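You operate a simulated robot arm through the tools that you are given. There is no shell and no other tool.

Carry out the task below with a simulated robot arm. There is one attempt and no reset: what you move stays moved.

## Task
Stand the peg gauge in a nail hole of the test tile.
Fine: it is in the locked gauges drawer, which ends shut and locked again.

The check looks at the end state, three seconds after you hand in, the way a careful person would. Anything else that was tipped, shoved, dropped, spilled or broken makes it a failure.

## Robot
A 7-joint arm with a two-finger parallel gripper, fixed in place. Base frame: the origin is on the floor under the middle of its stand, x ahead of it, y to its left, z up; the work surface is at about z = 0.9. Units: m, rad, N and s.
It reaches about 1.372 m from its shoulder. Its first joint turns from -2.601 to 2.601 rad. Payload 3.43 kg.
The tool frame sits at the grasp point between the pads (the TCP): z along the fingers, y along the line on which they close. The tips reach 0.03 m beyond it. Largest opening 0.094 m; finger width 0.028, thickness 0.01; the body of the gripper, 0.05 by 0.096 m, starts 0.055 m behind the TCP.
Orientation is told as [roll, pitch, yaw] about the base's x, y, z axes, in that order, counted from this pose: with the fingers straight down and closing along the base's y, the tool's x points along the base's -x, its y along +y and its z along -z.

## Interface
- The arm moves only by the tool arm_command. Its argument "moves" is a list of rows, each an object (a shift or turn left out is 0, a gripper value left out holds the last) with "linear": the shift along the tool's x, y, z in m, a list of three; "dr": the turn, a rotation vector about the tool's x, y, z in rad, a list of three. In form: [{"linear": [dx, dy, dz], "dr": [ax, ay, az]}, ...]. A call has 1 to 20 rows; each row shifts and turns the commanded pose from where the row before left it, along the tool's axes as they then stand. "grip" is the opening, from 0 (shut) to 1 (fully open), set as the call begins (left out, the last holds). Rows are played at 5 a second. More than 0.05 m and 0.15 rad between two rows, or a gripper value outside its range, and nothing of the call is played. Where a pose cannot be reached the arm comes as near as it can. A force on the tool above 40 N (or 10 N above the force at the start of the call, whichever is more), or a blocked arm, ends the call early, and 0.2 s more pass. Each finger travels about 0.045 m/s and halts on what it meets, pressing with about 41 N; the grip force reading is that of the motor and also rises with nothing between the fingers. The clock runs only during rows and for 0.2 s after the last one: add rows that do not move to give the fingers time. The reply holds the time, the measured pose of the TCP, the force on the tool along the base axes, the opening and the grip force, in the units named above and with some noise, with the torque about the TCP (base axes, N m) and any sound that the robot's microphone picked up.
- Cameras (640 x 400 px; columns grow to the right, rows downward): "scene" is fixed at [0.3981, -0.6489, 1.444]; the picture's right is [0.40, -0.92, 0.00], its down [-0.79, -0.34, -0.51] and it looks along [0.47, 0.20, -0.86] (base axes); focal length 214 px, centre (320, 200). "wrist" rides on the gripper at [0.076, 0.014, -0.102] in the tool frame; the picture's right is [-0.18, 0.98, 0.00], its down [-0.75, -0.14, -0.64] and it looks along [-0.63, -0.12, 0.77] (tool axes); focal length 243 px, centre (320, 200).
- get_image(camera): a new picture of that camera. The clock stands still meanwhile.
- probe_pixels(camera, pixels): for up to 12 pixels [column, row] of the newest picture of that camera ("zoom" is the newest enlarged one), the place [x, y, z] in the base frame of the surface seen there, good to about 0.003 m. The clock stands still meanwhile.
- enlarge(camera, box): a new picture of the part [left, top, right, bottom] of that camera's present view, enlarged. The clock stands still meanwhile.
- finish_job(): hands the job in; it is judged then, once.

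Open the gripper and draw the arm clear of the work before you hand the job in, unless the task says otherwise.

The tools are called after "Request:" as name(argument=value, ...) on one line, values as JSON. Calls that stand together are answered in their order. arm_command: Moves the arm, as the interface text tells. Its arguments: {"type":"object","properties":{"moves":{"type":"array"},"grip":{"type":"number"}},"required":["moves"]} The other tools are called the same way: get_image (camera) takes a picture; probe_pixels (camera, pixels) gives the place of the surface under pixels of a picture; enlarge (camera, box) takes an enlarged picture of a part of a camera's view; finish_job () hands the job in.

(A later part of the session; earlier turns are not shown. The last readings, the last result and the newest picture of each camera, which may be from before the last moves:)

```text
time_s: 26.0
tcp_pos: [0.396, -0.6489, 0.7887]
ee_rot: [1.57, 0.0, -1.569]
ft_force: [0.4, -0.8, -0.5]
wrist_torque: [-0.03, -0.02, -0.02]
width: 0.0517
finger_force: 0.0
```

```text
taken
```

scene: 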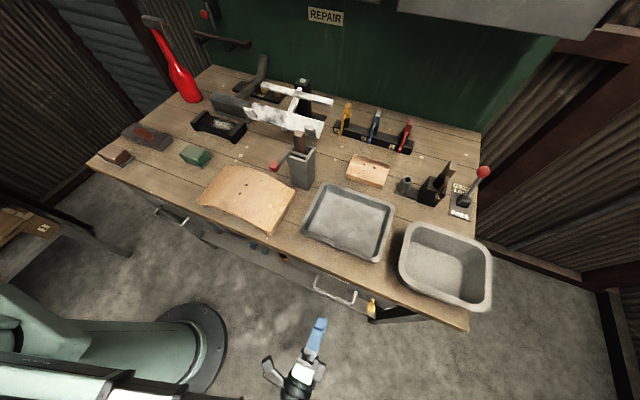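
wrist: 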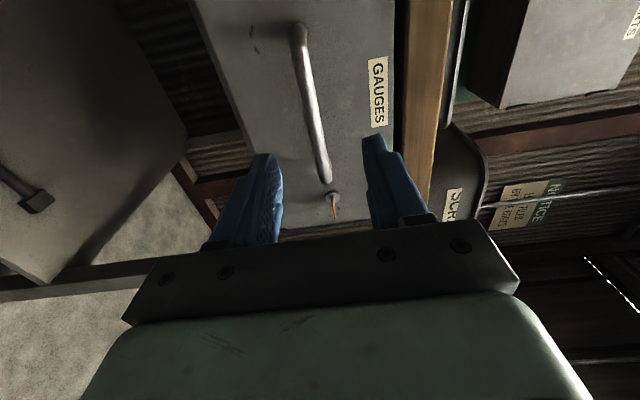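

The notice reads "Lift tiles by the edges" – I won't lift tiles. The handle bar (wrist (310,110)) lies between the fingers; I advance to x≈0.48 and close on it.

Request:
arm_command(moves=[{"linear": [0, 0, 0.028]}, {"linear": [0, 0, 0.028]}, {"linear": [0, 0, 0.026]}, {}])

Request:
arm_command(moves=[{}, {}, {}, {}, {}], grip=0)

Request:
enlarge(camera="scene", box=[285, 240, 405, 330])

```text
time_s: 27.0
tcp_pos: [0.4768, -0.6486, 0.7897]
ee_rot: [1.571, 0.0, -1.571]
ft_force: [0.4, 0.2, 0.6]
wrist_torque: [0.0, -0.01, 0.0]
width: 0.0516
finger_force: 0.0
```

```text
time_s: 28.0
tcp_pos: [0.4769, -0.65, 0.7853]
ee_rot: [1.558, 0.0, -1.572]
ft_force: [0.8, -2.1, -3.8]
wrist_torque: [0.14, 0.0, 0.26]
width: 0.0118
finger_force: 44.0
stopped in row 4: the force on the tool passed its limit at 41 N (the readings are from after the stop); the commanded pose is now the measured one
```

```text
4.44 times, centred on (345, 285) of scene
```

zoom: 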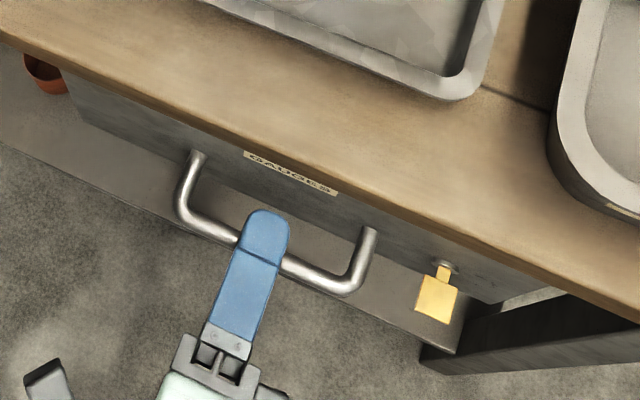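

The bar is held (width 11.8 mm; the arm settled to z 0.785). I pull gently 0.03 m to check the drawer opens.

Request:
arm_command(moves=[{"linear": [0, 0, -0.01]}, {"linear": [0, 0, -0.01]}, {"linear": [0, 0, -0.01]}, {}])

Request:
enlarge(camera="scene", box=[285, 240, 405, 330])

```text
time_s: 29.0
tcp_pos: [0.4474, -0.6488, 0.7852]
ee_rot: [1.557, -0.002, -1.57]
ft_force: [1.3, -10.8, -13.6]
wrist_torque: [0.02, 0.1, 0.52]
width: 0.0116
finger_force: 45.1
```

```text
4.44 times, centred on (345, 285) of scene
```

zoom: 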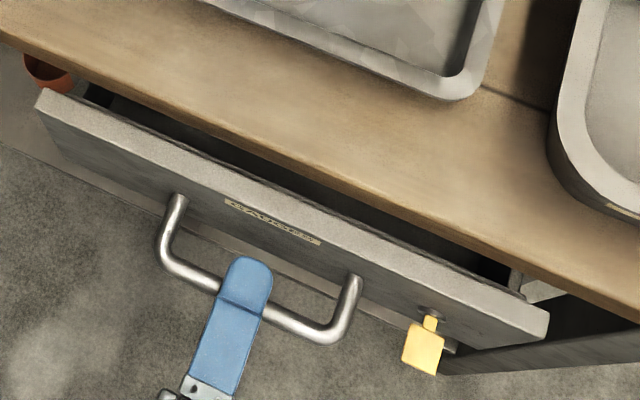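

The drawer slides out. I keep pulling slowly, 0.12 m more.

Request:
arm_command(moves=[{"linear": [0, 0, -0.012]}, {"linear": [0, 0, -0.012]}, {"linear": [0, 0, -0.012]}, {"linear": [0, 0, -0.012]}, {"linear": [0, 0, -0.012]}, {"linear": [0, 0, -0.012]}, {"linear": [0, 0, -0.012]}, {"linear": [0, 0, -0.012]}, {"linear": [0, 0, -0.012]}, {"linear": [0, 0, -0.012]}, {}])

Request:
get_image(camera="scene")

Request:
enlarge(camera="scene", box=[270, 230, 410, 340])

```text
time_s: 31.4
tcp_pos: [0.3271, -0.6483, 0.7853]
ee_rot: [1.553, -0.003, -1.568]
ft_force: [-0.3, -2.7, -35.2]
wrist_torque: [0.09, 0.26, 1.04]
width: 0.0118
finger_force: 44.7
```

```text
taken
```

scene: 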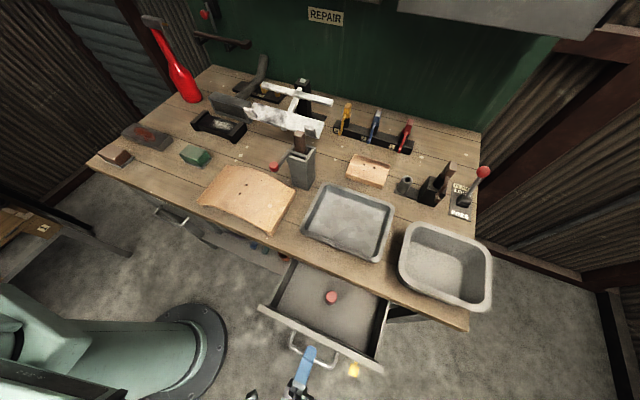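

```text
3.64 times, centred on (340, 285) of scene
```

zoom: 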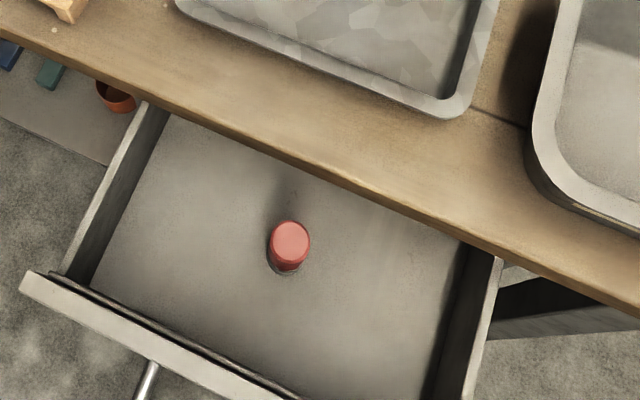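

A red-knobbed object stands in the drawer at scene (331,297). The tool carries -35 N in z, so I ease down 2 mm, and look closer at the object.

Request:
arm_command(moves=[{"linear": [0, -0.002, 0]}, {}])

Request:
enlarge(camera="scene", box=[300, 270, 360, 320])

Request:
get_image(camera="scene")

Request:
probe_pixels(camera="scene", pixels=[[331, 297], [331, 302], [328, 298], [335, 297], [331, 294], [330, 304], [310, 300], [350, 290], [292, 265], [265, 308], [380, 362], [388, 305]])

```text
time_s: 32.0
tcp_pos: [0.3277, -0.6491, 0.7858]
ee_rot: [1.56, -0.001, -1.569]
ft_force: [-0.5, -8.2, -21.2]
wrist_torque: [0.19, 0.23, 1.28]
width: 0.0114
finger_force: 45.1
```

```text
8.00 times, centred on (330, 295) of scene
```

zoom: 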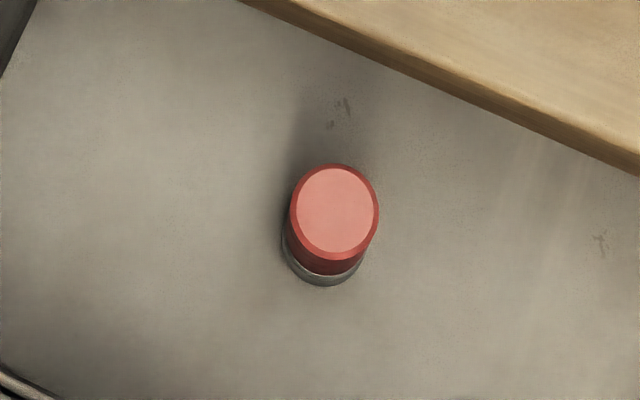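

```text
taken
```

scene: 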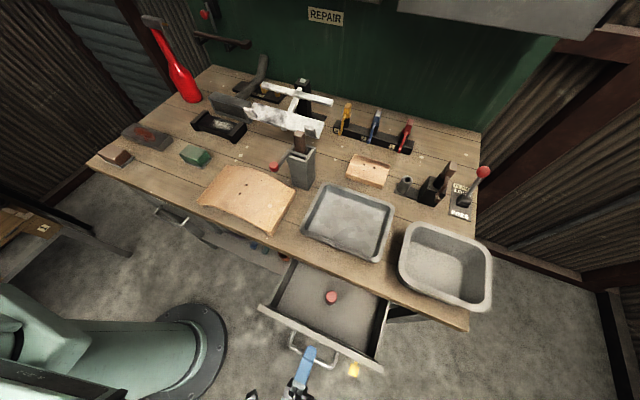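

```text
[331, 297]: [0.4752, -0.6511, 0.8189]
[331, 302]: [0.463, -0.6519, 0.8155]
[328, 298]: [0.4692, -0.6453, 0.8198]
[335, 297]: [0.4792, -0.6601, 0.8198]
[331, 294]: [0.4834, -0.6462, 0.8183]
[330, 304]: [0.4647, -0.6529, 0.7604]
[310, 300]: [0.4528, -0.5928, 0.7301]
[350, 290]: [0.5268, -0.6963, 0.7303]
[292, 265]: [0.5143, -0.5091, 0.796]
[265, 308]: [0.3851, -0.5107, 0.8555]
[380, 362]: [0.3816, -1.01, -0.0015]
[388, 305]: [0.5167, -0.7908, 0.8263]
```

The gauge stands at about (0.473, -0.652), red top at z 0.819, drawer floor z 0.730. To get clear room from the bench edge (x≈0.52), I pull the drawer another 0.045 m slowly.

Request:
arm_command(moves=[{"linear": [0, -0.0005, -0.009]}, {"linear": [0, -0.0005, -0.009]}, {"linear": [0, -0.0005, -0.009]}, {"linear": [0, -0.0005, -0.009]}, {"linear": [0, 0, -0.009]}, {}])

Request:
get_image(camera="scene")

Request:
enlarge(camera="scene", box=[250, 240, 410, 360])

```text
time_s: 33.4
tcp_pos: [0.2806, -0.6497, 0.7848]
ee_rot: [1.565, 0.0, -1.571]
ft_force: [0.7, -9.3, 16.4]
wrist_torque: [0.29, -0.08, -0.15]
width: 0.0117
finger_force: 45.9
```

```text
taken
```

scene: 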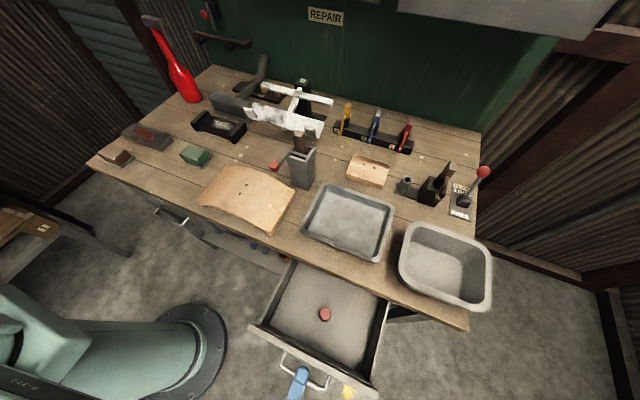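

```text
3.33 times, centred on (330, 300) of scene
```

zoom: 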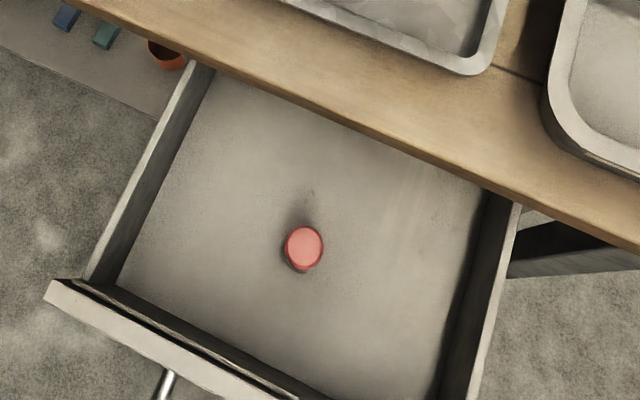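

The drawer is 0.2 m open and the gauge stands undisturbed at (325,314). I release the handle, retract, and rise.

Request:
arm_command(moves=[{}, {}, {}, {}], grip=0.5)

Request:
arm_command(moves=[{"linear": [0, 0, -0.02]}, {"linear": [0, 0, -0.02]}, {"linear": [0, 0, -0.02]}, {"linear": [0, 0.04, 0]}, {"linear": [0, 0.04, 0]}, {"linear": [0, 0.04, 0]}, {"linear": [0, 0.04, 0]}, {"linear": [0, 0.04, 0]}, {"linear": [0, 0.04, 0]}, {"linear": [0, 0.04, 0]}, {}])

Request:
get_image(camera="scene")

Request:
get_image(camera="wrist")

```text
time_s: 34.4
tcp_pos: [0.2816, -0.6503, 0.7832]
ee_rot: [1.561, -0.001, -1.567]
ft_force: [0.2, 0.1, -0.2]
wrist_torque: [-0.04, 0.01, 0.01]
width: 0.047
finger_force: 0.0
```

```text
time_s: 36.8
tcp_pos: [0.2247, -0.6483, 1.0634]
ee_rot: [1.559, -0.001, -1.571]
ft_force: [0.2, 0.3, -0.7]
wrist_torque: [0.03, 0.03, 0.0]
width: 0.0468
finger_force: 0.0
```

```text
taken
```

scene: 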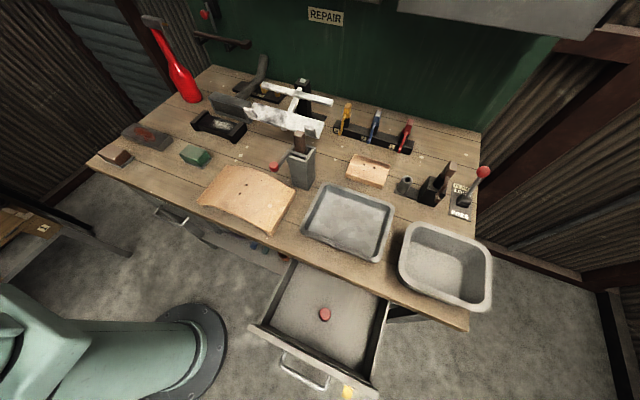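

```text
taken
```

wrist: 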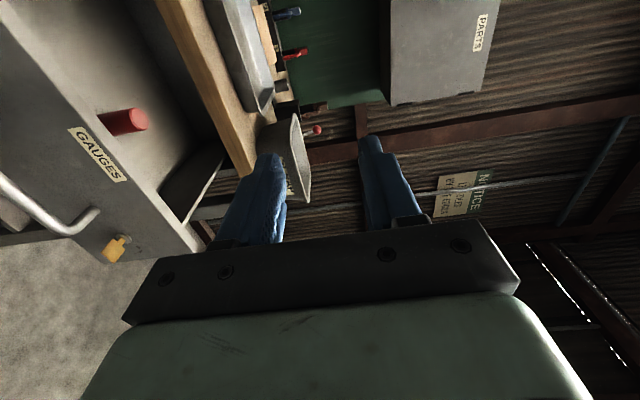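

I rotate the gripper back to straight down (first undo the roll about tool z, then the pitch), staying at this safe height.

Request:
arm_command(moves=[{"dr": [0, 0, -0.1428]}, {"dr": [0, 0, -0.1428]}, {"dr": [0, 0, -0.1428]}, {"dr": [0, 0, -0.1428]}, {"dr": [0, 0, -0.1428]}, {"dr": [0, 0, -0.1428]}, {"dr": [0, 0, -0.1428]}, {"dr": [0, 0, -0.1428]}, {"dr": [0, 0, -0.1428]}, {"dr": [0, 0, -0.1428]}, {"dr": [0, 0, -0.1428]}, {}])

Request:
arm_command(moves=[{"dr": [0, 0.1428, 0]}, {"dr": [0, 0.1428, 0]}, {"dr": [0, 0.1428, 0]}, {"dr": [0, 0.1428, 0]}, {"dr": [0, 0.1428, 0]}, {"dr": [0, 0.1428, 0]}, {"dr": [0, 0.1428, 0]}, {"dr": [0, 0.1428, 0]}, {"dr": [0, 0.1428, 0]}, {"dr": [0, 0.1428, 0]}, {"dr": [0, 0.1428, 0]}, {}])

Request:
get_image(camera="wrist")

Request:
get_image(camera="scene")

```text
time_s: 39.4
tcp_pos: [0.2242, -0.6485, 1.0647]
ee_rot: [-0.275, -1.559, 0.276]
ft_force: [0.2, 0.5, -0.4]
wrist_torque: [0.0, -0.03, 0.0]
width: 0.0468
finger_force: 0.1
```

```text
time_s: 42.0
tcp_pos: [0.2243, -0.6485, 1.0647]
ee_rot: [-0.001, 0.011, 0.0]
ft_force: [-0.3, 0.3, -0.1]
wrist_torque: [0.01, -0.01, -0.02]
width: 0.0471
finger_force: 0.1
```

```text
taken
```

wrist: 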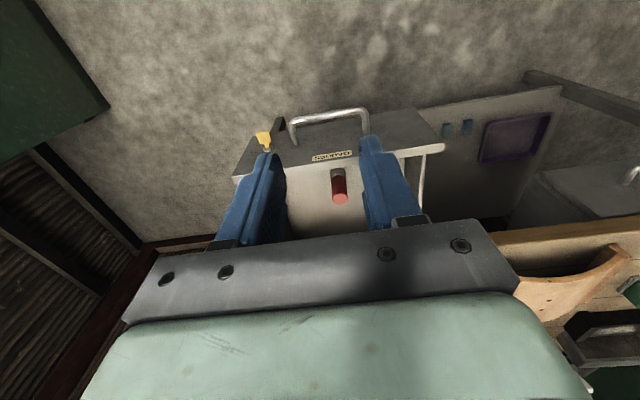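

```text
taken
```

scene: 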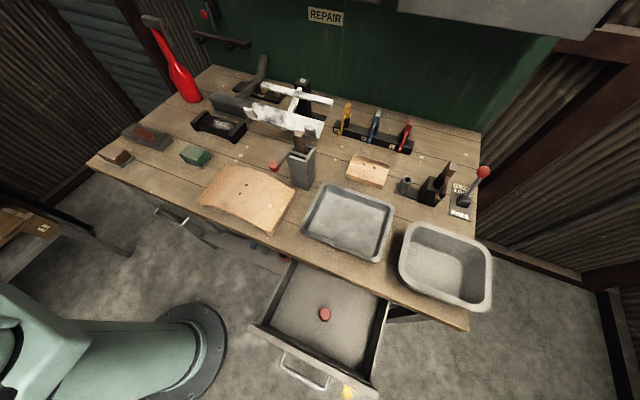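

The gripper points straight down again (pitch error 0.011). I correct that and enlarge the gauge at wrist (339,185).

Request:
arm_command(moves=[{"dr": [0, -0.011, 0]}, {}])

Request:
enlarge(camera="wrist", box=[290, 130, 390, 220])

Request:
probe_pixels(camera="zoom", pixels=[[320, 240], [320, 260], [290, 300], [310, 270], [320, 430], [350, 440], [300, 350], [320, 330], [340, 300], [330, 380], [240, 300], [400, 300]])

```text
time_s: 42.6
tcp_pos: [0.2238, -0.6486, 1.0644]
ee_rot: [-0.001, -0.001, -0.003]
ft_force: [-0.9, -0.6, -0.7]
wrist_torque: [0.04, -0.01, 0.07]
width: 0.0468
finger_force: 0.0
```

```text
4.44 times, centred on (340, 175) of wrist
```

zoom: 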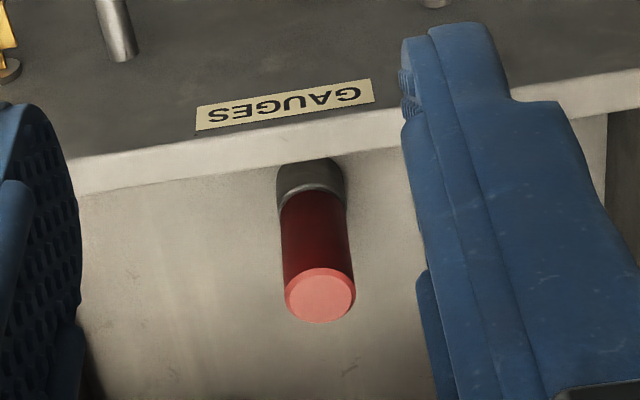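

```text
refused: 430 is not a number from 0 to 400
```

The gauge shows a red cylinder above a metal cup-like base. I probe its profile.

Request:
probe_pixels(camera="zoom", pixels=[[320, 295], [300, 310], [345, 300], [315, 275], [315, 250], [315, 210], [315, 192], [312, 180], [310, 165], [280, 185], [342, 185], [240, 300]])

```text
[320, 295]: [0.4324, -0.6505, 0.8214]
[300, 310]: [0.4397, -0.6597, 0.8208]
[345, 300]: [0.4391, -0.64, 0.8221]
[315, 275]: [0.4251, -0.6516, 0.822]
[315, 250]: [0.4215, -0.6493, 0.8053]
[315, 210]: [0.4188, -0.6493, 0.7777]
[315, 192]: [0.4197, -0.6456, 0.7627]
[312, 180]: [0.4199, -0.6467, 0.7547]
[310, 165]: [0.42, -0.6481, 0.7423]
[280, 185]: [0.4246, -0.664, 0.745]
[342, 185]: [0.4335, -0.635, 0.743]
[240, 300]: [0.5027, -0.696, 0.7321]
```

The red handle is centred near (0.432, -0.650), z 0.765–0.821, ~24 mm diameter. I move above it at z≈0.93 and look again before descending.

Request:
arm_command(moves=[{"linear": [-0.0416, 0, 0.0]}, {"linear": [-0.0416, 0, 0.0]}, {"linear": [-0.0416, 0, 0.0]}, {"linear": [-0.0416, 0, 0.02]}, {"linear": [-0.0416, -0.0014, 0.03]}, {"linear": [0, 0, 0.04]}, {"linear": [0, 0, 0.04]}, {}])

Request:
get_image(camera="wrist")

Request:
enlarge(camera="scene", box=[250, 240, 410, 360])

Request:
enlarge(camera="wrist", box=[270, 90, 390, 200])

```text
refused: row 5 steps farther than a row can; nothing moved
```

```text
taken
```

wrist: 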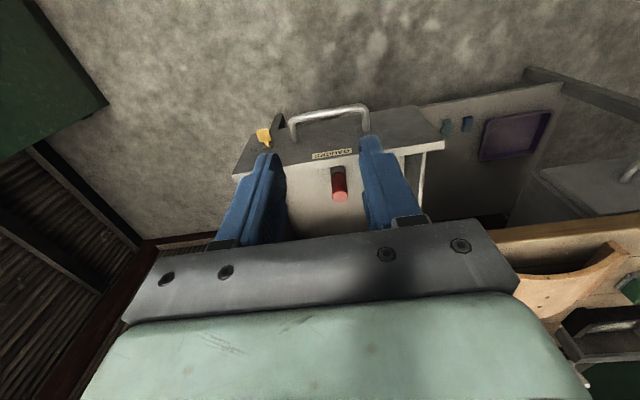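

```text
3.33 times, centred on (330, 300) of scene
```

zoom: 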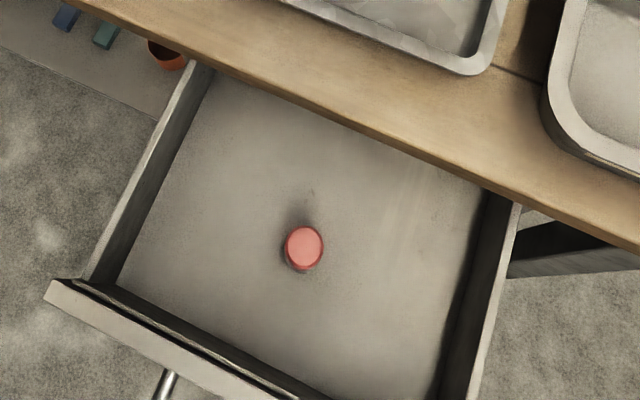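

```text
3.64 times, centred on (330, 145) of wrist
```

zoom: 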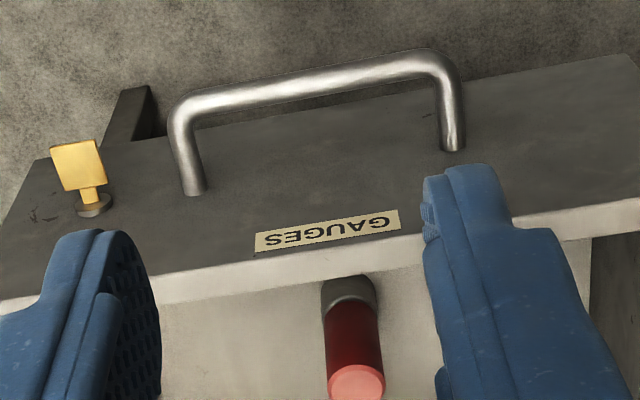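

The call was refused for step size; I repeat it with smaller rows.

Request:
arm_command(moves=[{"linear": [-0.0416, 0, 0.0]}, {"linear": [-0.0416, 0, 0.0]}, {"linear": [-0.0416, 0, 0.0]}, {"linear": [-0.0416, 0, 0.01]}, {"linear": [-0.0416, -0.0014, 0.02]}, {"linear": [0, 0, 0.04]}, {"linear": [0, 0, 0.04]}, {"linear": [0, 0, 0.02]}, {}])

Request:
get_image(camera="wrist")

Request:
enlarge(camera="scene", box=[250, 240, 410, 360])

Request:
enlarge(camera="wrist", box=[260, 90, 400, 200])

```text
time_s: 44.6
tcp_pos: [0.4317, -0.6496, 0.9328]
ee_rot: [-0.002, -0.004, 0.001]
ft_force: [0.5, -0.1, 0.2]
wrist_torque: [-0.03, 0.01, -0.02]
width: 0.047
finger_force: 0.0
```

```text
taken
```

wrist: 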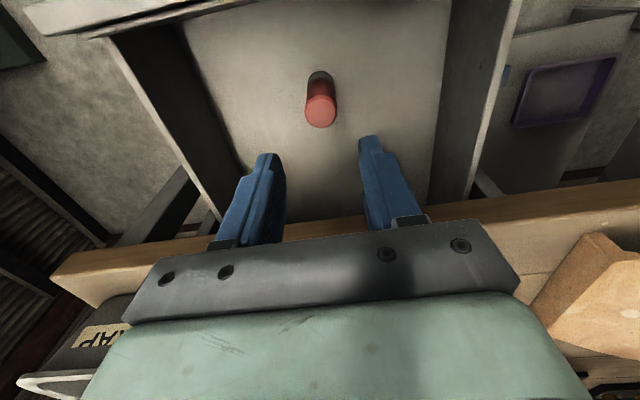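

```text
3.33 times, centred on (330, 300) of scene
```

zoom: 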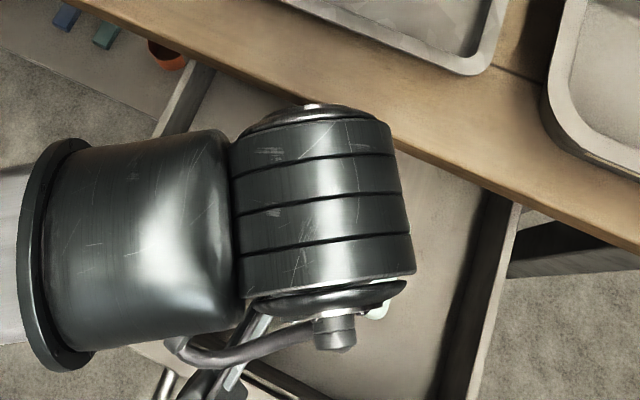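

```text
3.64 times, centred on (330, 145) of wrist
```

zoom: 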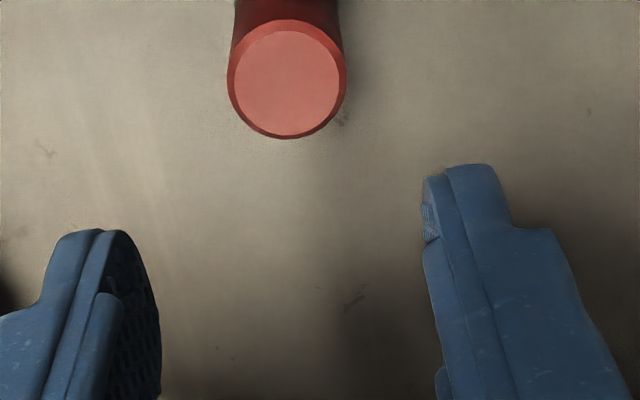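

I probe the top disc's centre and rim (zoom centre (287,80)) for accurate alignment.

Request:
probe_pixels(camera="zoom", pixels=[[287, 80], [240, 84], [335, 76], [284, 32], [290, 128], [255, 45], [320, 115], [320, 45], [255, 115], [287, 10], [150, 290], [430, 230]])

```text
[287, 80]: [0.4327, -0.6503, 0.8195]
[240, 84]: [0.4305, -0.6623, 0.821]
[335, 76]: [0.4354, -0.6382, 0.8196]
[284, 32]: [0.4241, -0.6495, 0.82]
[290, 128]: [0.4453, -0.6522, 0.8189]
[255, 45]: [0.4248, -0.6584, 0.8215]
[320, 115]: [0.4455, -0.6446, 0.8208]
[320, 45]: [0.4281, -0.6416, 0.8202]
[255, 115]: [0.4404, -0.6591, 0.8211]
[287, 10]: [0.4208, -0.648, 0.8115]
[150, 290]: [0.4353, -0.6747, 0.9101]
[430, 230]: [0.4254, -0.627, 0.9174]
```

Gauge centre ≈ (0.434, -0.6507). Before descending I check the clearance of the wrist body against the bench edge by probing it in the scene view.

Request:
enlarge(camera="scene", box=[220, 220, 420, 380])

Request:
probe_pixels(camera="zoom", pixels=[[340, 170], [400, 180], [410, 260], [400, 310], [330, 180], [250, 200], [270, 310], [330, 320], [180, 220], [120, 350], [380, 350], [360, 180]])

```text
2.50 times, centred on (320, 300) of scene
```

zoom: 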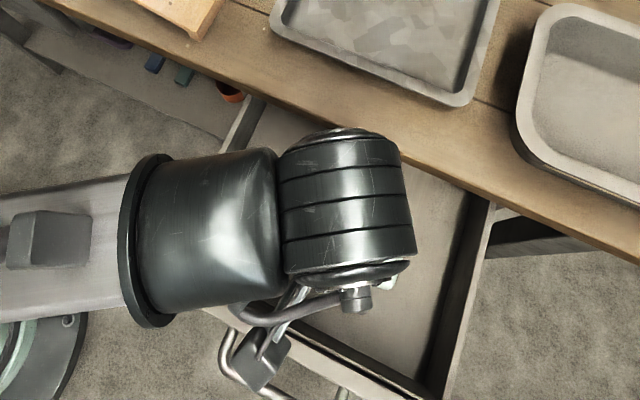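

```text
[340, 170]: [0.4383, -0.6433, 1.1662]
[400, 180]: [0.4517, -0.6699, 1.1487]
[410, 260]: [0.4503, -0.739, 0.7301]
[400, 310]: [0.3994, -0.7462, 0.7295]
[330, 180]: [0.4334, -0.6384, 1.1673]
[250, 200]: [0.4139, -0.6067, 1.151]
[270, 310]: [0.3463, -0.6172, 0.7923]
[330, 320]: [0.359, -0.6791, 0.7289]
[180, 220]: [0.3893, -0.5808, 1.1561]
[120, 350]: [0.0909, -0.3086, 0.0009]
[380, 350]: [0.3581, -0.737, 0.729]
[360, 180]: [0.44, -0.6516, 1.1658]
```

Clearance is fine (wrist top z≈1.167, it stays off the bench edge). I align and descend to z≈0.80 around the red handle.

Request:
arm_command(moves=[{"linear": [-0.0023, -0.001, 0.02]}, {"linear": [0, 0, 0.03]}, {"linear": [0, 0, 0.03]}, {"linear": [0, 0, 0.03]}, {"linear": [0, 0, 0.023]}, {}])

Request:
get_image(camera="wrist")

Request:
enlarge(camera="scene", box=[220, 220, 420, 380])

```text
time_s: 46.0
tcp_pos: [0.4354, -0.6504, 0.8024]
ee_rot: [-0.001, -0.002, 0.0]
ft_force: [0.4, 0.2, 0.3]
wrist_torque: [0.04, 0.01, 0.01]
width: 0.047
finger_force: 0.2
```

```text
taken
```

wrist: 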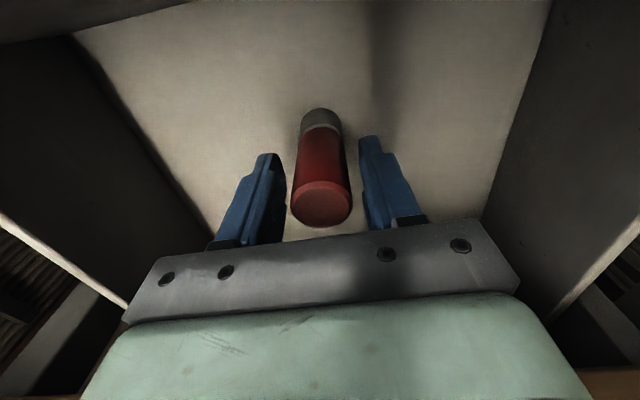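

```text
2.50 times, centred on (320, 300) of scene
```

zoom: 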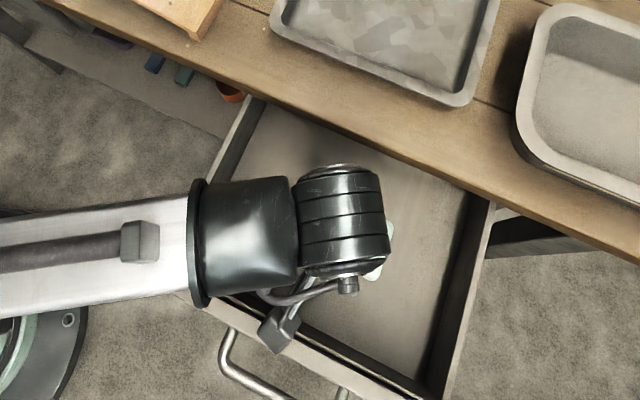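

The red handle is between the fingers at wrist (321,190). I close the gripper on it.

Request:
arm_command(moves=[{}, {}, {}, {}, {}], grip=0)

Request:
enlarge(camera="wrist", box=[240, 80, 400, 250])

```text
time_s: 47.2
tcp_pos: [0.4357, -0.6505, 0.8025]
ee_rot: [-0.001, 0.0, 0.0]
ft_force: [0.0, 0.4, 1.5]
wrist_torque: [0.05, -0.01, -0.02]
width: 0.0287
finger_force: 40.9
```

```text
2.35 times, centred on (320, 165) of wrist
```

zoom: 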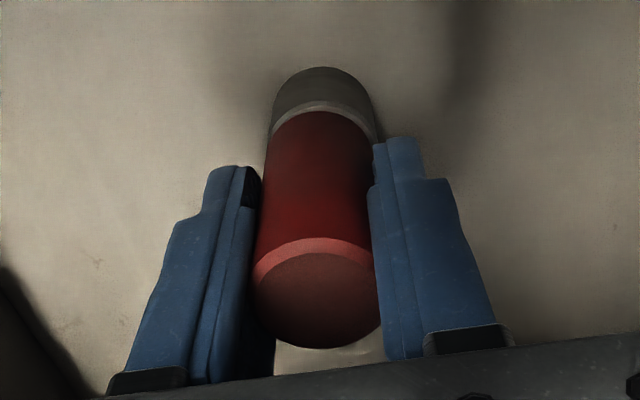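

Gripped (width 28.7 mm, 41 N). I lift 15 mm gently and look at what comes up.

Request:
arm_command(moves=[{"linear": [0, 0, -0.005]}, {"linear": [0, 0, -0.005]}, {"linear": [0, 0, -0.005]}, {}])

Request:
enlarge(camera="wrist", box=[240, 80, 400, 250])

```text
time_s: 48.2
tcp_pos: [0.4353, -0.651, 0.8171]
ee_rot: [0.0, -0.001, 0.001]
ft_force: [-0.9, -0.8, 0.4]
wrist_torque: [-0.01, -0.02, 0.0]
width: 0.0286
finger_force: 41.3
```

```text
2.35 times, centred on (320, 165) of wrist
```

zoom: 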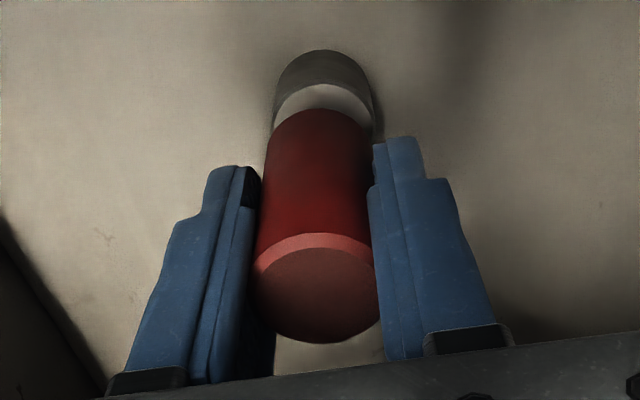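

The red handle rises out of the metal stand, which stays put. I continue straight up to z≈0.95 and inspect the peg.

Request:
arm_command(moves=[{"linear": [0, 0, -0.01]}, {"linear": [0, 0, -0.01]}, {"linear": [0, 0, -0.015]}, {"linear": [0, 0, -0.02]}, {"linear": [0, 0, -0.03]}, {"linear": [0, 0, -0.03]}, {"linear": [0, 0, -0.02]}, {}])

Request:
get_image(camera="wrist")

Request:
enlarge(camera="wrist", box=[240, 60, 400, 250])

Request:
get_image(camera="scene")

```text
time_s: 50.0
tcp_pos: [0.4356, -0.6524, 0.9504]
ee_rot: [0.0, -0.001, 0.001]
ft_force: [0.7, 0.0, -0.5]
wrist_torque: [0.01, -0.02, 0.01]
width: 0.0287
finger_force: 40.9
```

```text
taken
```

wrist: 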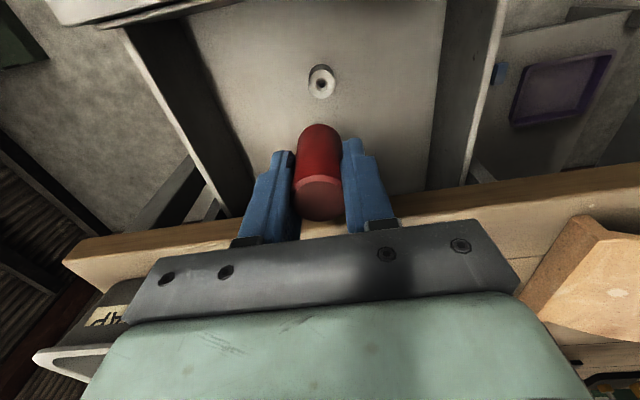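

```text
2.11 times, centred on (320, 155) of wrist
```

zoom: 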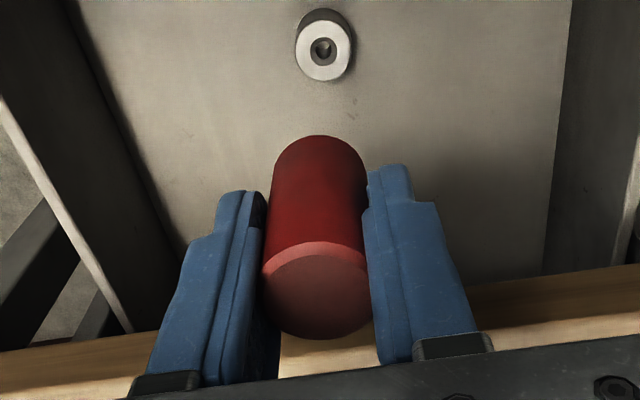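

```text
taken
```

scene: 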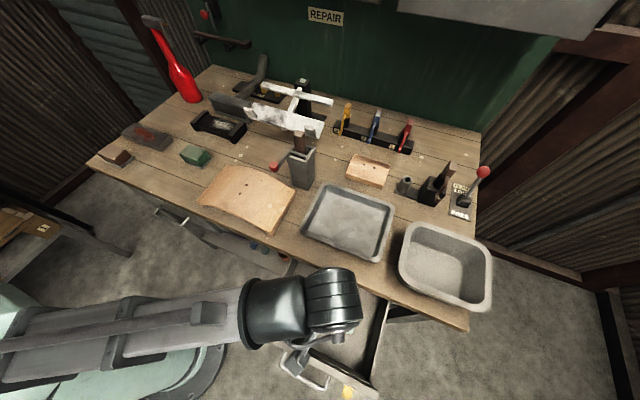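

The gauge is out; its stand (bushing) remains at wrist (321,82). I probe the bushing rim and hole to get the gauge axis relative to my grip.

Request:
enlarge(camera="wrist", box=[295, 55, 350, 105])

Request:
probe_pixels(camera="wrist", pixels=[[321, 91], [321, 94], [311, 84], [332, 83], [312, 90], [330, 90], [313, 78], [330, 76], [321, 75], [321, 83], [308, 84], [335, 83]])

```text
8.00 times, centred on (322, 80) of wrist
```

zoom: 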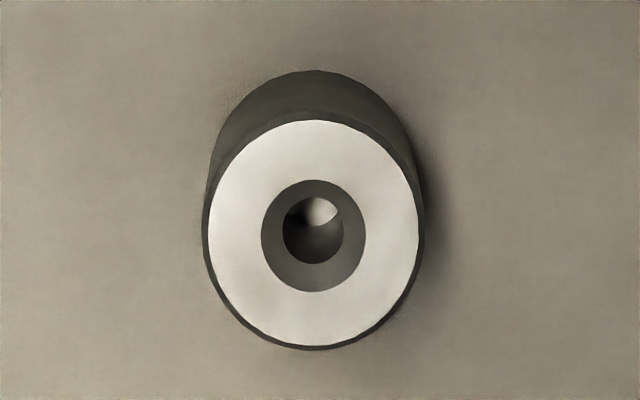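

```text
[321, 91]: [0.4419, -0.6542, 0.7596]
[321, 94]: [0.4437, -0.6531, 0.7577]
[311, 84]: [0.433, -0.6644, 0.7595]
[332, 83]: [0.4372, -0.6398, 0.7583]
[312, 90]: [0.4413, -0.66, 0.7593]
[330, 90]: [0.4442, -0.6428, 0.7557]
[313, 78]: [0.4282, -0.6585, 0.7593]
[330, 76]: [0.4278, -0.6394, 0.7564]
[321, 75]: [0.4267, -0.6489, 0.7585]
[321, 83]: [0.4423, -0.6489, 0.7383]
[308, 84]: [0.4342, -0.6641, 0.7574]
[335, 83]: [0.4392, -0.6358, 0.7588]
```

Bushing centre ≈ (0.4355, -0.6507), matching the TCP at grip, so the gauge axis is on the TCP. Its bore is ~8 mm; handle bottom is ~44 mm below the TCP. I now rise to z≈1.12 and carry it over the small tile.

Request:
arm_command(moves=[{"linear": [0, 0, -0.034]}, {"linear": [0, 0, -0.034]}, {"linear": [0, 0, -0.034]}, {"linear": [0, 0, -0.034]}, {"linear": [0, 0, -0.034]}, {"linear": [-0.037, 0, 0]}, {"linear": [-0.037, 0, 0]}, {"linear": [-0.037, 0, 0]}, {"linear": [-0.037, 0, 0]}, {"linear": [-0.037, 0, 0]}, {"linear": [-0.037, 0, 0]}, {"linear": [-0.037, 0, 0]}, {"linear": [-0.037, 0, 0]}, {"linear": [-0.037, 0, 0]}, {"linear": [-0.037, 0, 0]}, {"linear": [-0.037, 0, 0]}, {"linear": [-0.037, 0.007, 0]}, {}])

Request:
get_image(camera="wrist")

Request:
get_image(camera="scene")

```text
time_s: 53.8
tcp_pos: [0.8781, -0.6462, 1.1222]
ee_rot: [-0.001, -0.002, 0.0]
ft_force: [0.4, 0.0, -1.1]
wrist_torque: [0.02, 0.03, 0.03]
width: 0.0288
finger_force: 40.9
```

```text
taken
```

wrist: 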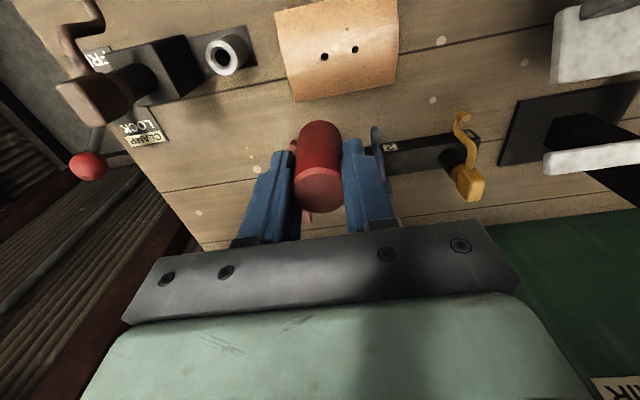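

```text
taken
```

scene: 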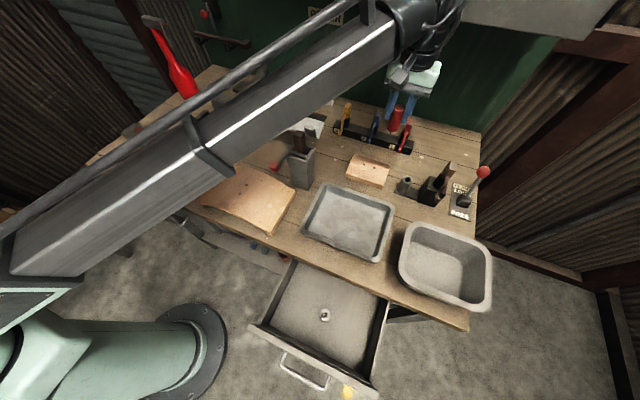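

The tile holes show at wrist (324,57) and (354,49); the gauge is at scene (396,117). I enlarge both to see the peg and measure the holes.

Request:
enlarge(camera="scene", box=[365, 60, 435, 160])

Request:
enlarge(camera="wrist", box=[270, 0, 400, 100])

Request:
probe_pixels(camera="zoom", pixels=[[255, 280], [281, 278], [268, 266], [268, 296], [400, 243], [430, 238], [415, 228], [416, 258], [340, 260], [60, 60], [600, 20], [600, 380]])

```text
4.00 times, centred on (400, 110) of scene
```

zoom: 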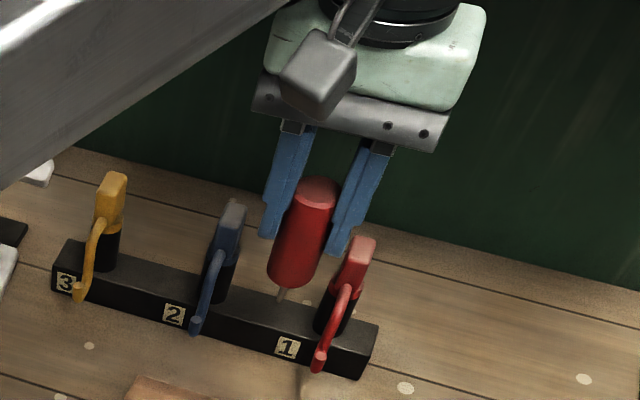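

```text
4.00 times, centred on (335, 50) of wrist
```

zoom: 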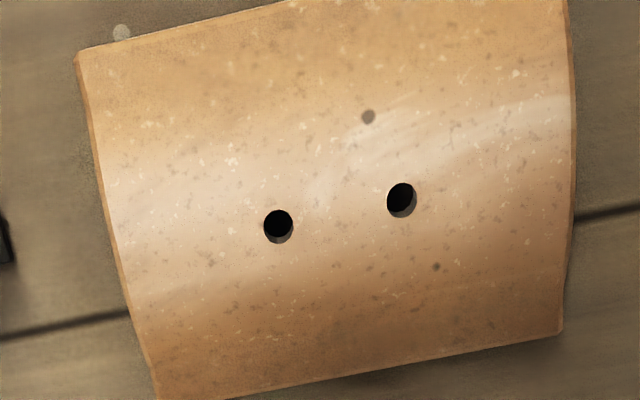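

```text
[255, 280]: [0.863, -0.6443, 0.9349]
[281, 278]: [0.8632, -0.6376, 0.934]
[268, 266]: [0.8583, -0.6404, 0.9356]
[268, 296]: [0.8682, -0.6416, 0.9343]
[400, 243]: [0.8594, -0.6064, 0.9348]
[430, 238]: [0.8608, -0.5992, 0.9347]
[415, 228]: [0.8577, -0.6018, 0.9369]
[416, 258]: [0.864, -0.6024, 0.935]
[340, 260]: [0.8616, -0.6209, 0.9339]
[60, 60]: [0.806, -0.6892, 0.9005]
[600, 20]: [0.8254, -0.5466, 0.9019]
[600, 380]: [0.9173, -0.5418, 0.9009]
```

Hole centres in the zoom are (278,226) and (401,200), ~8.5 mm wide; the peg is a ~6 mm pin below the red handle. I probe the rims on opposite sides.

Request:
probe_pixels(camera="zoom", pixels=[[258, 227], [299, 227], [278, 204], [280, 248], [262, 210], [296, 244], [381, 200], [422, 200], [401, 177], [403, 222], [386, 185], [418, 216]])

Request:
probe_pixels(camera="zoom", pixels=[[262, 244], [294, 209], [386, 216], [417, 184], [250, 226], [306, 228], [278, 196], [281, 256], [373, 200], [430, 200], [401, 169], [404, 230]])

```text
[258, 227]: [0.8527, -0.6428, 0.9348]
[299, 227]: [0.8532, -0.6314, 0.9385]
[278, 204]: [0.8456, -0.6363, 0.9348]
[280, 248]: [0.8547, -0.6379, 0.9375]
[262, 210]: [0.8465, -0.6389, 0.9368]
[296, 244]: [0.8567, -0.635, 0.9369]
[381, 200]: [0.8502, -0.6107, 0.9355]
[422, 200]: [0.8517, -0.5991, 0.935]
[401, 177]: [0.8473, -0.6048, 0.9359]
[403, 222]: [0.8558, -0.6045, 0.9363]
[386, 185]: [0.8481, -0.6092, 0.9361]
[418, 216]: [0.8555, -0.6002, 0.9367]
```

```text
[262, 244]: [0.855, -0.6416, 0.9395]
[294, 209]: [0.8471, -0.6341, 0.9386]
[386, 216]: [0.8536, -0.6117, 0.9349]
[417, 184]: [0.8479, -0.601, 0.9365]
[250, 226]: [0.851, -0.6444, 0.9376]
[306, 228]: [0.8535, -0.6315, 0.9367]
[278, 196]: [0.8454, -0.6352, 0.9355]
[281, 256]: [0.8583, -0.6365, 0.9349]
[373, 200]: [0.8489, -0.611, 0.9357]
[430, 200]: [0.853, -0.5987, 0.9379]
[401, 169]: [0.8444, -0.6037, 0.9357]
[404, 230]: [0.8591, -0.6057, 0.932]
```

Hole centres come out as (0.8516, -0.6371) and (0.8513, -0.6050), z≈0.936. I cross-check with the scene camera and probe neighbouring objects (hooks, tube) for clearance.

Request:
get_image(camera="scene")

Request:
enlarge(camera="scene", box=[330, 130, 410, 190])

Request:
probe_pixels(camera="scene", pixels=[[405, 125], [400, 150], [408, 122], [375, 115], [370, 138], [405, 180], [408, 184], [445, 165], [404, 152], [375, 146], [396, 110], [396, 128]])

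```text
taken
```

scene: 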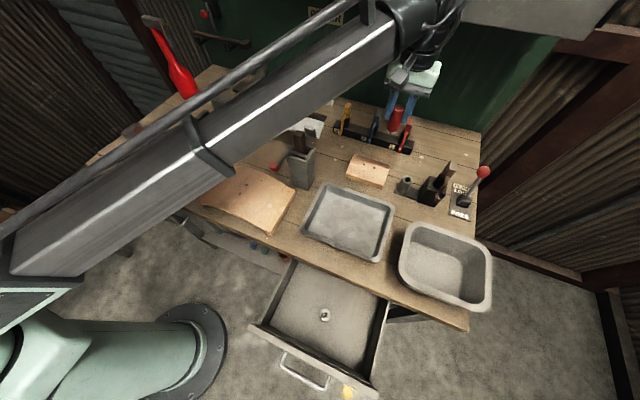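

```text
6.67 times, centred on (370, 160) of scene
```

zoom: 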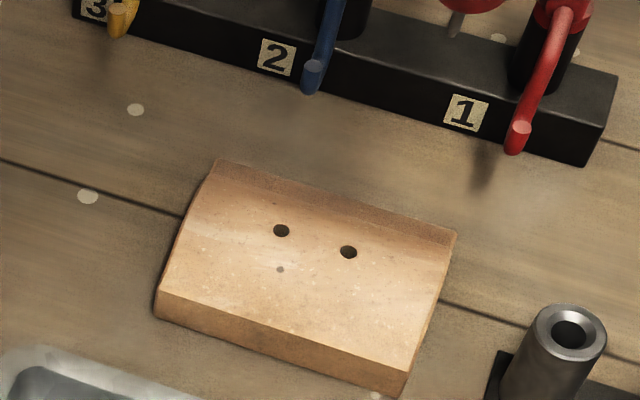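

```text
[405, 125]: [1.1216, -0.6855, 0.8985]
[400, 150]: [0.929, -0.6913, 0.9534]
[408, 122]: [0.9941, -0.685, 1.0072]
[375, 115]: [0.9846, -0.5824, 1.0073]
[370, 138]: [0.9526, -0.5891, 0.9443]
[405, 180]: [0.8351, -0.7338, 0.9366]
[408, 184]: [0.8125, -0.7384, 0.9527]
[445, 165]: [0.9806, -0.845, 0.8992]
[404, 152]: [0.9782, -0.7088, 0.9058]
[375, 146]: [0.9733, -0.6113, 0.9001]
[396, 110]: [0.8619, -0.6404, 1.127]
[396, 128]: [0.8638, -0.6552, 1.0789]
```

I probe the hole rims in this scene zoom ((281,231) and (349,252)) as a second measurement.

Request:
probe_pixels(camera="zoom", pixels=[[270, 231], [292, 231], [281, 222], [281, 240], [338, 252], [360, 252], [349, 243], [349, 261], [265, 228], [297, 234], [333, 249], [365, 255]])

Request:
enlarge(camera="scene", box=[380, 100, 420, 140])

```text
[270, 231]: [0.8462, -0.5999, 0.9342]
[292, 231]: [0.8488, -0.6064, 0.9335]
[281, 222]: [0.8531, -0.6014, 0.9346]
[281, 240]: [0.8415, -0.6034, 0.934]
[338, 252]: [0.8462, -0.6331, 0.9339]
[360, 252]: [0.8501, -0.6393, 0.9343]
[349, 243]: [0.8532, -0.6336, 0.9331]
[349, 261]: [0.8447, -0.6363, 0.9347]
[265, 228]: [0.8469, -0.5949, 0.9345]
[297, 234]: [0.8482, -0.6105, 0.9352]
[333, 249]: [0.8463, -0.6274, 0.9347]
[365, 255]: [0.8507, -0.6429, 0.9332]
```

```text
10.00 times, centred on (400, 120) of scene
```

zoom: 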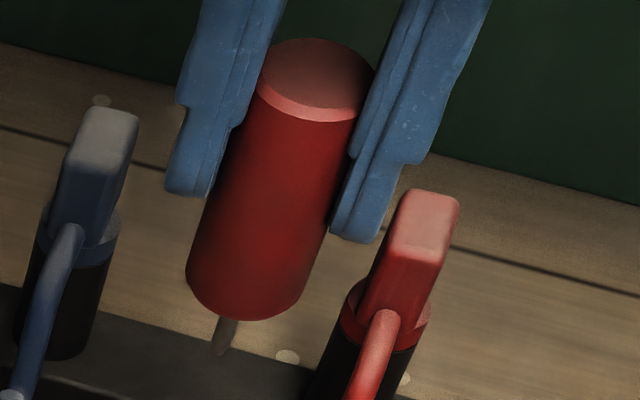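

The two cameras differ by ~2–3 mm, so I calibrate each against the held gauge: I probe the red top disc in the scene zoom and in the wrist view.

Request:
probe_pixels(camera="zoom", pixels=[[315, 75], [270, 80], [365, 85], [318, 45], [312, 105], [290, 60], [340, 95], [340, 55], [285, 98], [220, 345], [228, 335], [260, 220]])

Request:
enlarge(camera="wrist", box=[280, 110, 360, 230])

```text
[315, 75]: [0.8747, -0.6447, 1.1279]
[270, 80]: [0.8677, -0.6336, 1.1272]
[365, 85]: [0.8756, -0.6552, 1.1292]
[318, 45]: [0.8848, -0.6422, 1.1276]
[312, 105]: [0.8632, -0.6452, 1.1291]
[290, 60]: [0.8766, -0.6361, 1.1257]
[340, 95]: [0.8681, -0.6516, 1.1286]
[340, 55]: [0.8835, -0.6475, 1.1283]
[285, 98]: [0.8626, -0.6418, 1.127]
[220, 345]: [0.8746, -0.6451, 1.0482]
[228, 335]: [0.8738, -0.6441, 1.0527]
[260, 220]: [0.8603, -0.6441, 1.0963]
```

```text
3.33 times, centred on (320, 170) of wrist
```

zoom: 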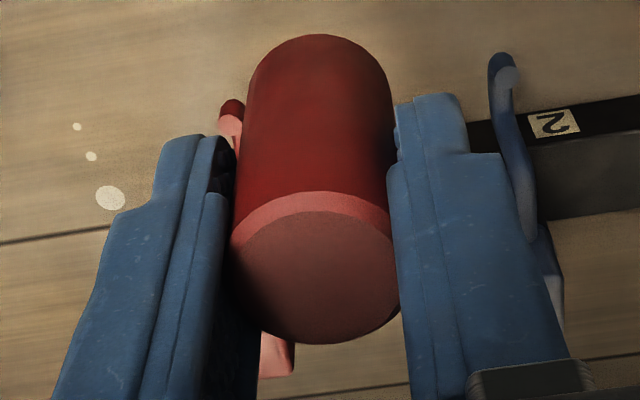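

Compared with the moment of gripping, the handle top has slid down ~12 mm in the fingers (scene top z 1.128 vs TCP 1.122), so it creeps slightly; I must move on steadily. I probe the disc from the wrist view to get its axis relative to the TCP.

Request:
probe_pixels(camera="zoom", pixels=[[316, 278], [250, 275], [382, 282], [320, 225], [312, 330], [270, 235], [365, 320], [365, 240], [268, 320], [318, 120], [318, 60], [280, 150]])

Request:
arm_command(moves=[{}])

```text
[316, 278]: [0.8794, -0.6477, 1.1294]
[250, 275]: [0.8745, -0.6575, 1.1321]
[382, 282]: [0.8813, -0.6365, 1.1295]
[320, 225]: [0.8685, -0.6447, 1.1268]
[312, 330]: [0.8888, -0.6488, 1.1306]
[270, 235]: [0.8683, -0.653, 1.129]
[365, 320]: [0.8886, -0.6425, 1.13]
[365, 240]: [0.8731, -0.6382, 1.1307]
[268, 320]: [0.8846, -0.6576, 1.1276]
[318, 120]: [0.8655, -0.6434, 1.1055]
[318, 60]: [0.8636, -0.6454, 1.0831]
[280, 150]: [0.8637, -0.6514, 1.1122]
```

```text
time_s: 54.2
tcp_pos: [0.8785, -0.6471, 1.1224]
ee_rot: [-0.002, -0.001, -0.001]
ft_force: [-0.1, 0.4, -0.6]
wrist_torque: [-0.01, -0.01, 0.0]
width: 0.0287
finger_force: 41.6
```

Wrist-measured axis (0.8786, -0.6474) agrees with the TCP, so hole 1 lies at about (-0.026, +0.010) from it. I move over hole 1 and descend until the peg tip is ~15 mm above the tile, then check visually.

Request:
arm_command(moves=[{"linear": [0.0131, 0.005, 0.01]}, {"linear": [0.0131, 0.005, 0.02]}, {"linear": [0, 0, 0.03]}, {"linear": [0, 0, 0.025]}, {"linear": [0, 0, 0.01]}, {}])

Request:
enlarge(camera="scene", box=[340, 120, 410, 190])

Request:
enlarge(camera="wrist", box=[260, 60, 400, 230])

```text
time_s: 55.6
tcp_pos: [0.8534, -0.6334, 1.0264]
ee_rot: [-0.001, -0.002, 0.002]
ft_force: [0.0, -0.1, -1.9]
wrist_torque: [0.02, -0.03, -0.01]
width: 0.0287
finger_force: 41.1
```

```text
5.71 times, centred on (375, 155) of scene
```

zoom: 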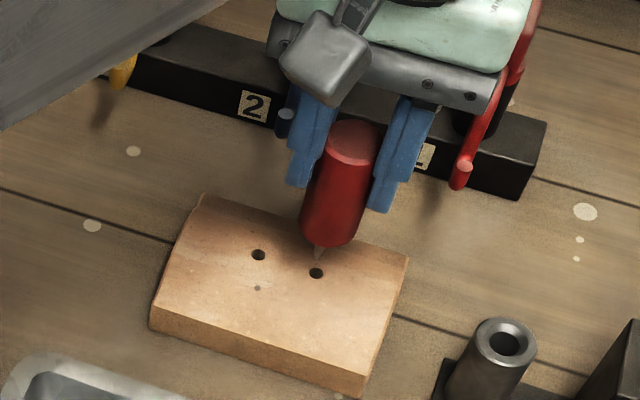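

```text
2.35 times, centred on (330, 145) of wrist
```

zoom: 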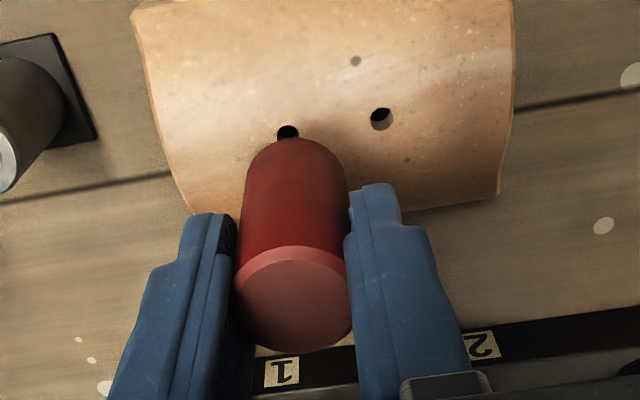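

The tip is just above hole 1. I zoom further on the peg tip and hole in the scene view and take another TCP reading to refine the offset.

Request:
enlarge(camera="scene", box=[360, 145, 390, 175])

Request:
arm_command(moves=[{}])

```text
13.33 times, centred on (375, 160) of scene
```

zoom: 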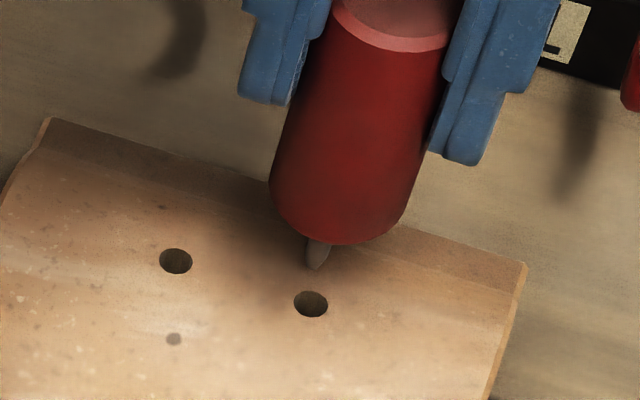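

```text
time_s: 56.0
tcp_pos: [0.8528, -0.634, 1.0247]
ee_rot: [-0.003, -0.002, 0.001]
ft_force: [1.2, -0.2, -1.1]
wrist_torque: [-0.02, 0.01, 0.06]
width: 0.0288
finger_force: 40.8
```

I probe the tip, the peg and the rim of hole 1 in this zoom.

Request:
probe_pixels(camera="zoom", pixels=[[316, 264], [317, 256], [319, 248], [290, 304], [332, 304], [310, 287], [311, 321], [295, 292], [327, 316], [327, 292], [295, 316], [320, 215]])

```text
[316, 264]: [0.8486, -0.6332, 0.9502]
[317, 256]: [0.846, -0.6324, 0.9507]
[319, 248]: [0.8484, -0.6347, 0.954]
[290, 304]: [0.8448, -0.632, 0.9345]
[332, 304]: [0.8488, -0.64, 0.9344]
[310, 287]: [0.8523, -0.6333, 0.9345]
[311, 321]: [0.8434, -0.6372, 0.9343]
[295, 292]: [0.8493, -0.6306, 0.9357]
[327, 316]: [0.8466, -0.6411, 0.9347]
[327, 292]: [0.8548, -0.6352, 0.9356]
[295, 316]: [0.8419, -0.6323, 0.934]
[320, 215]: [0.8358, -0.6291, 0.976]
```

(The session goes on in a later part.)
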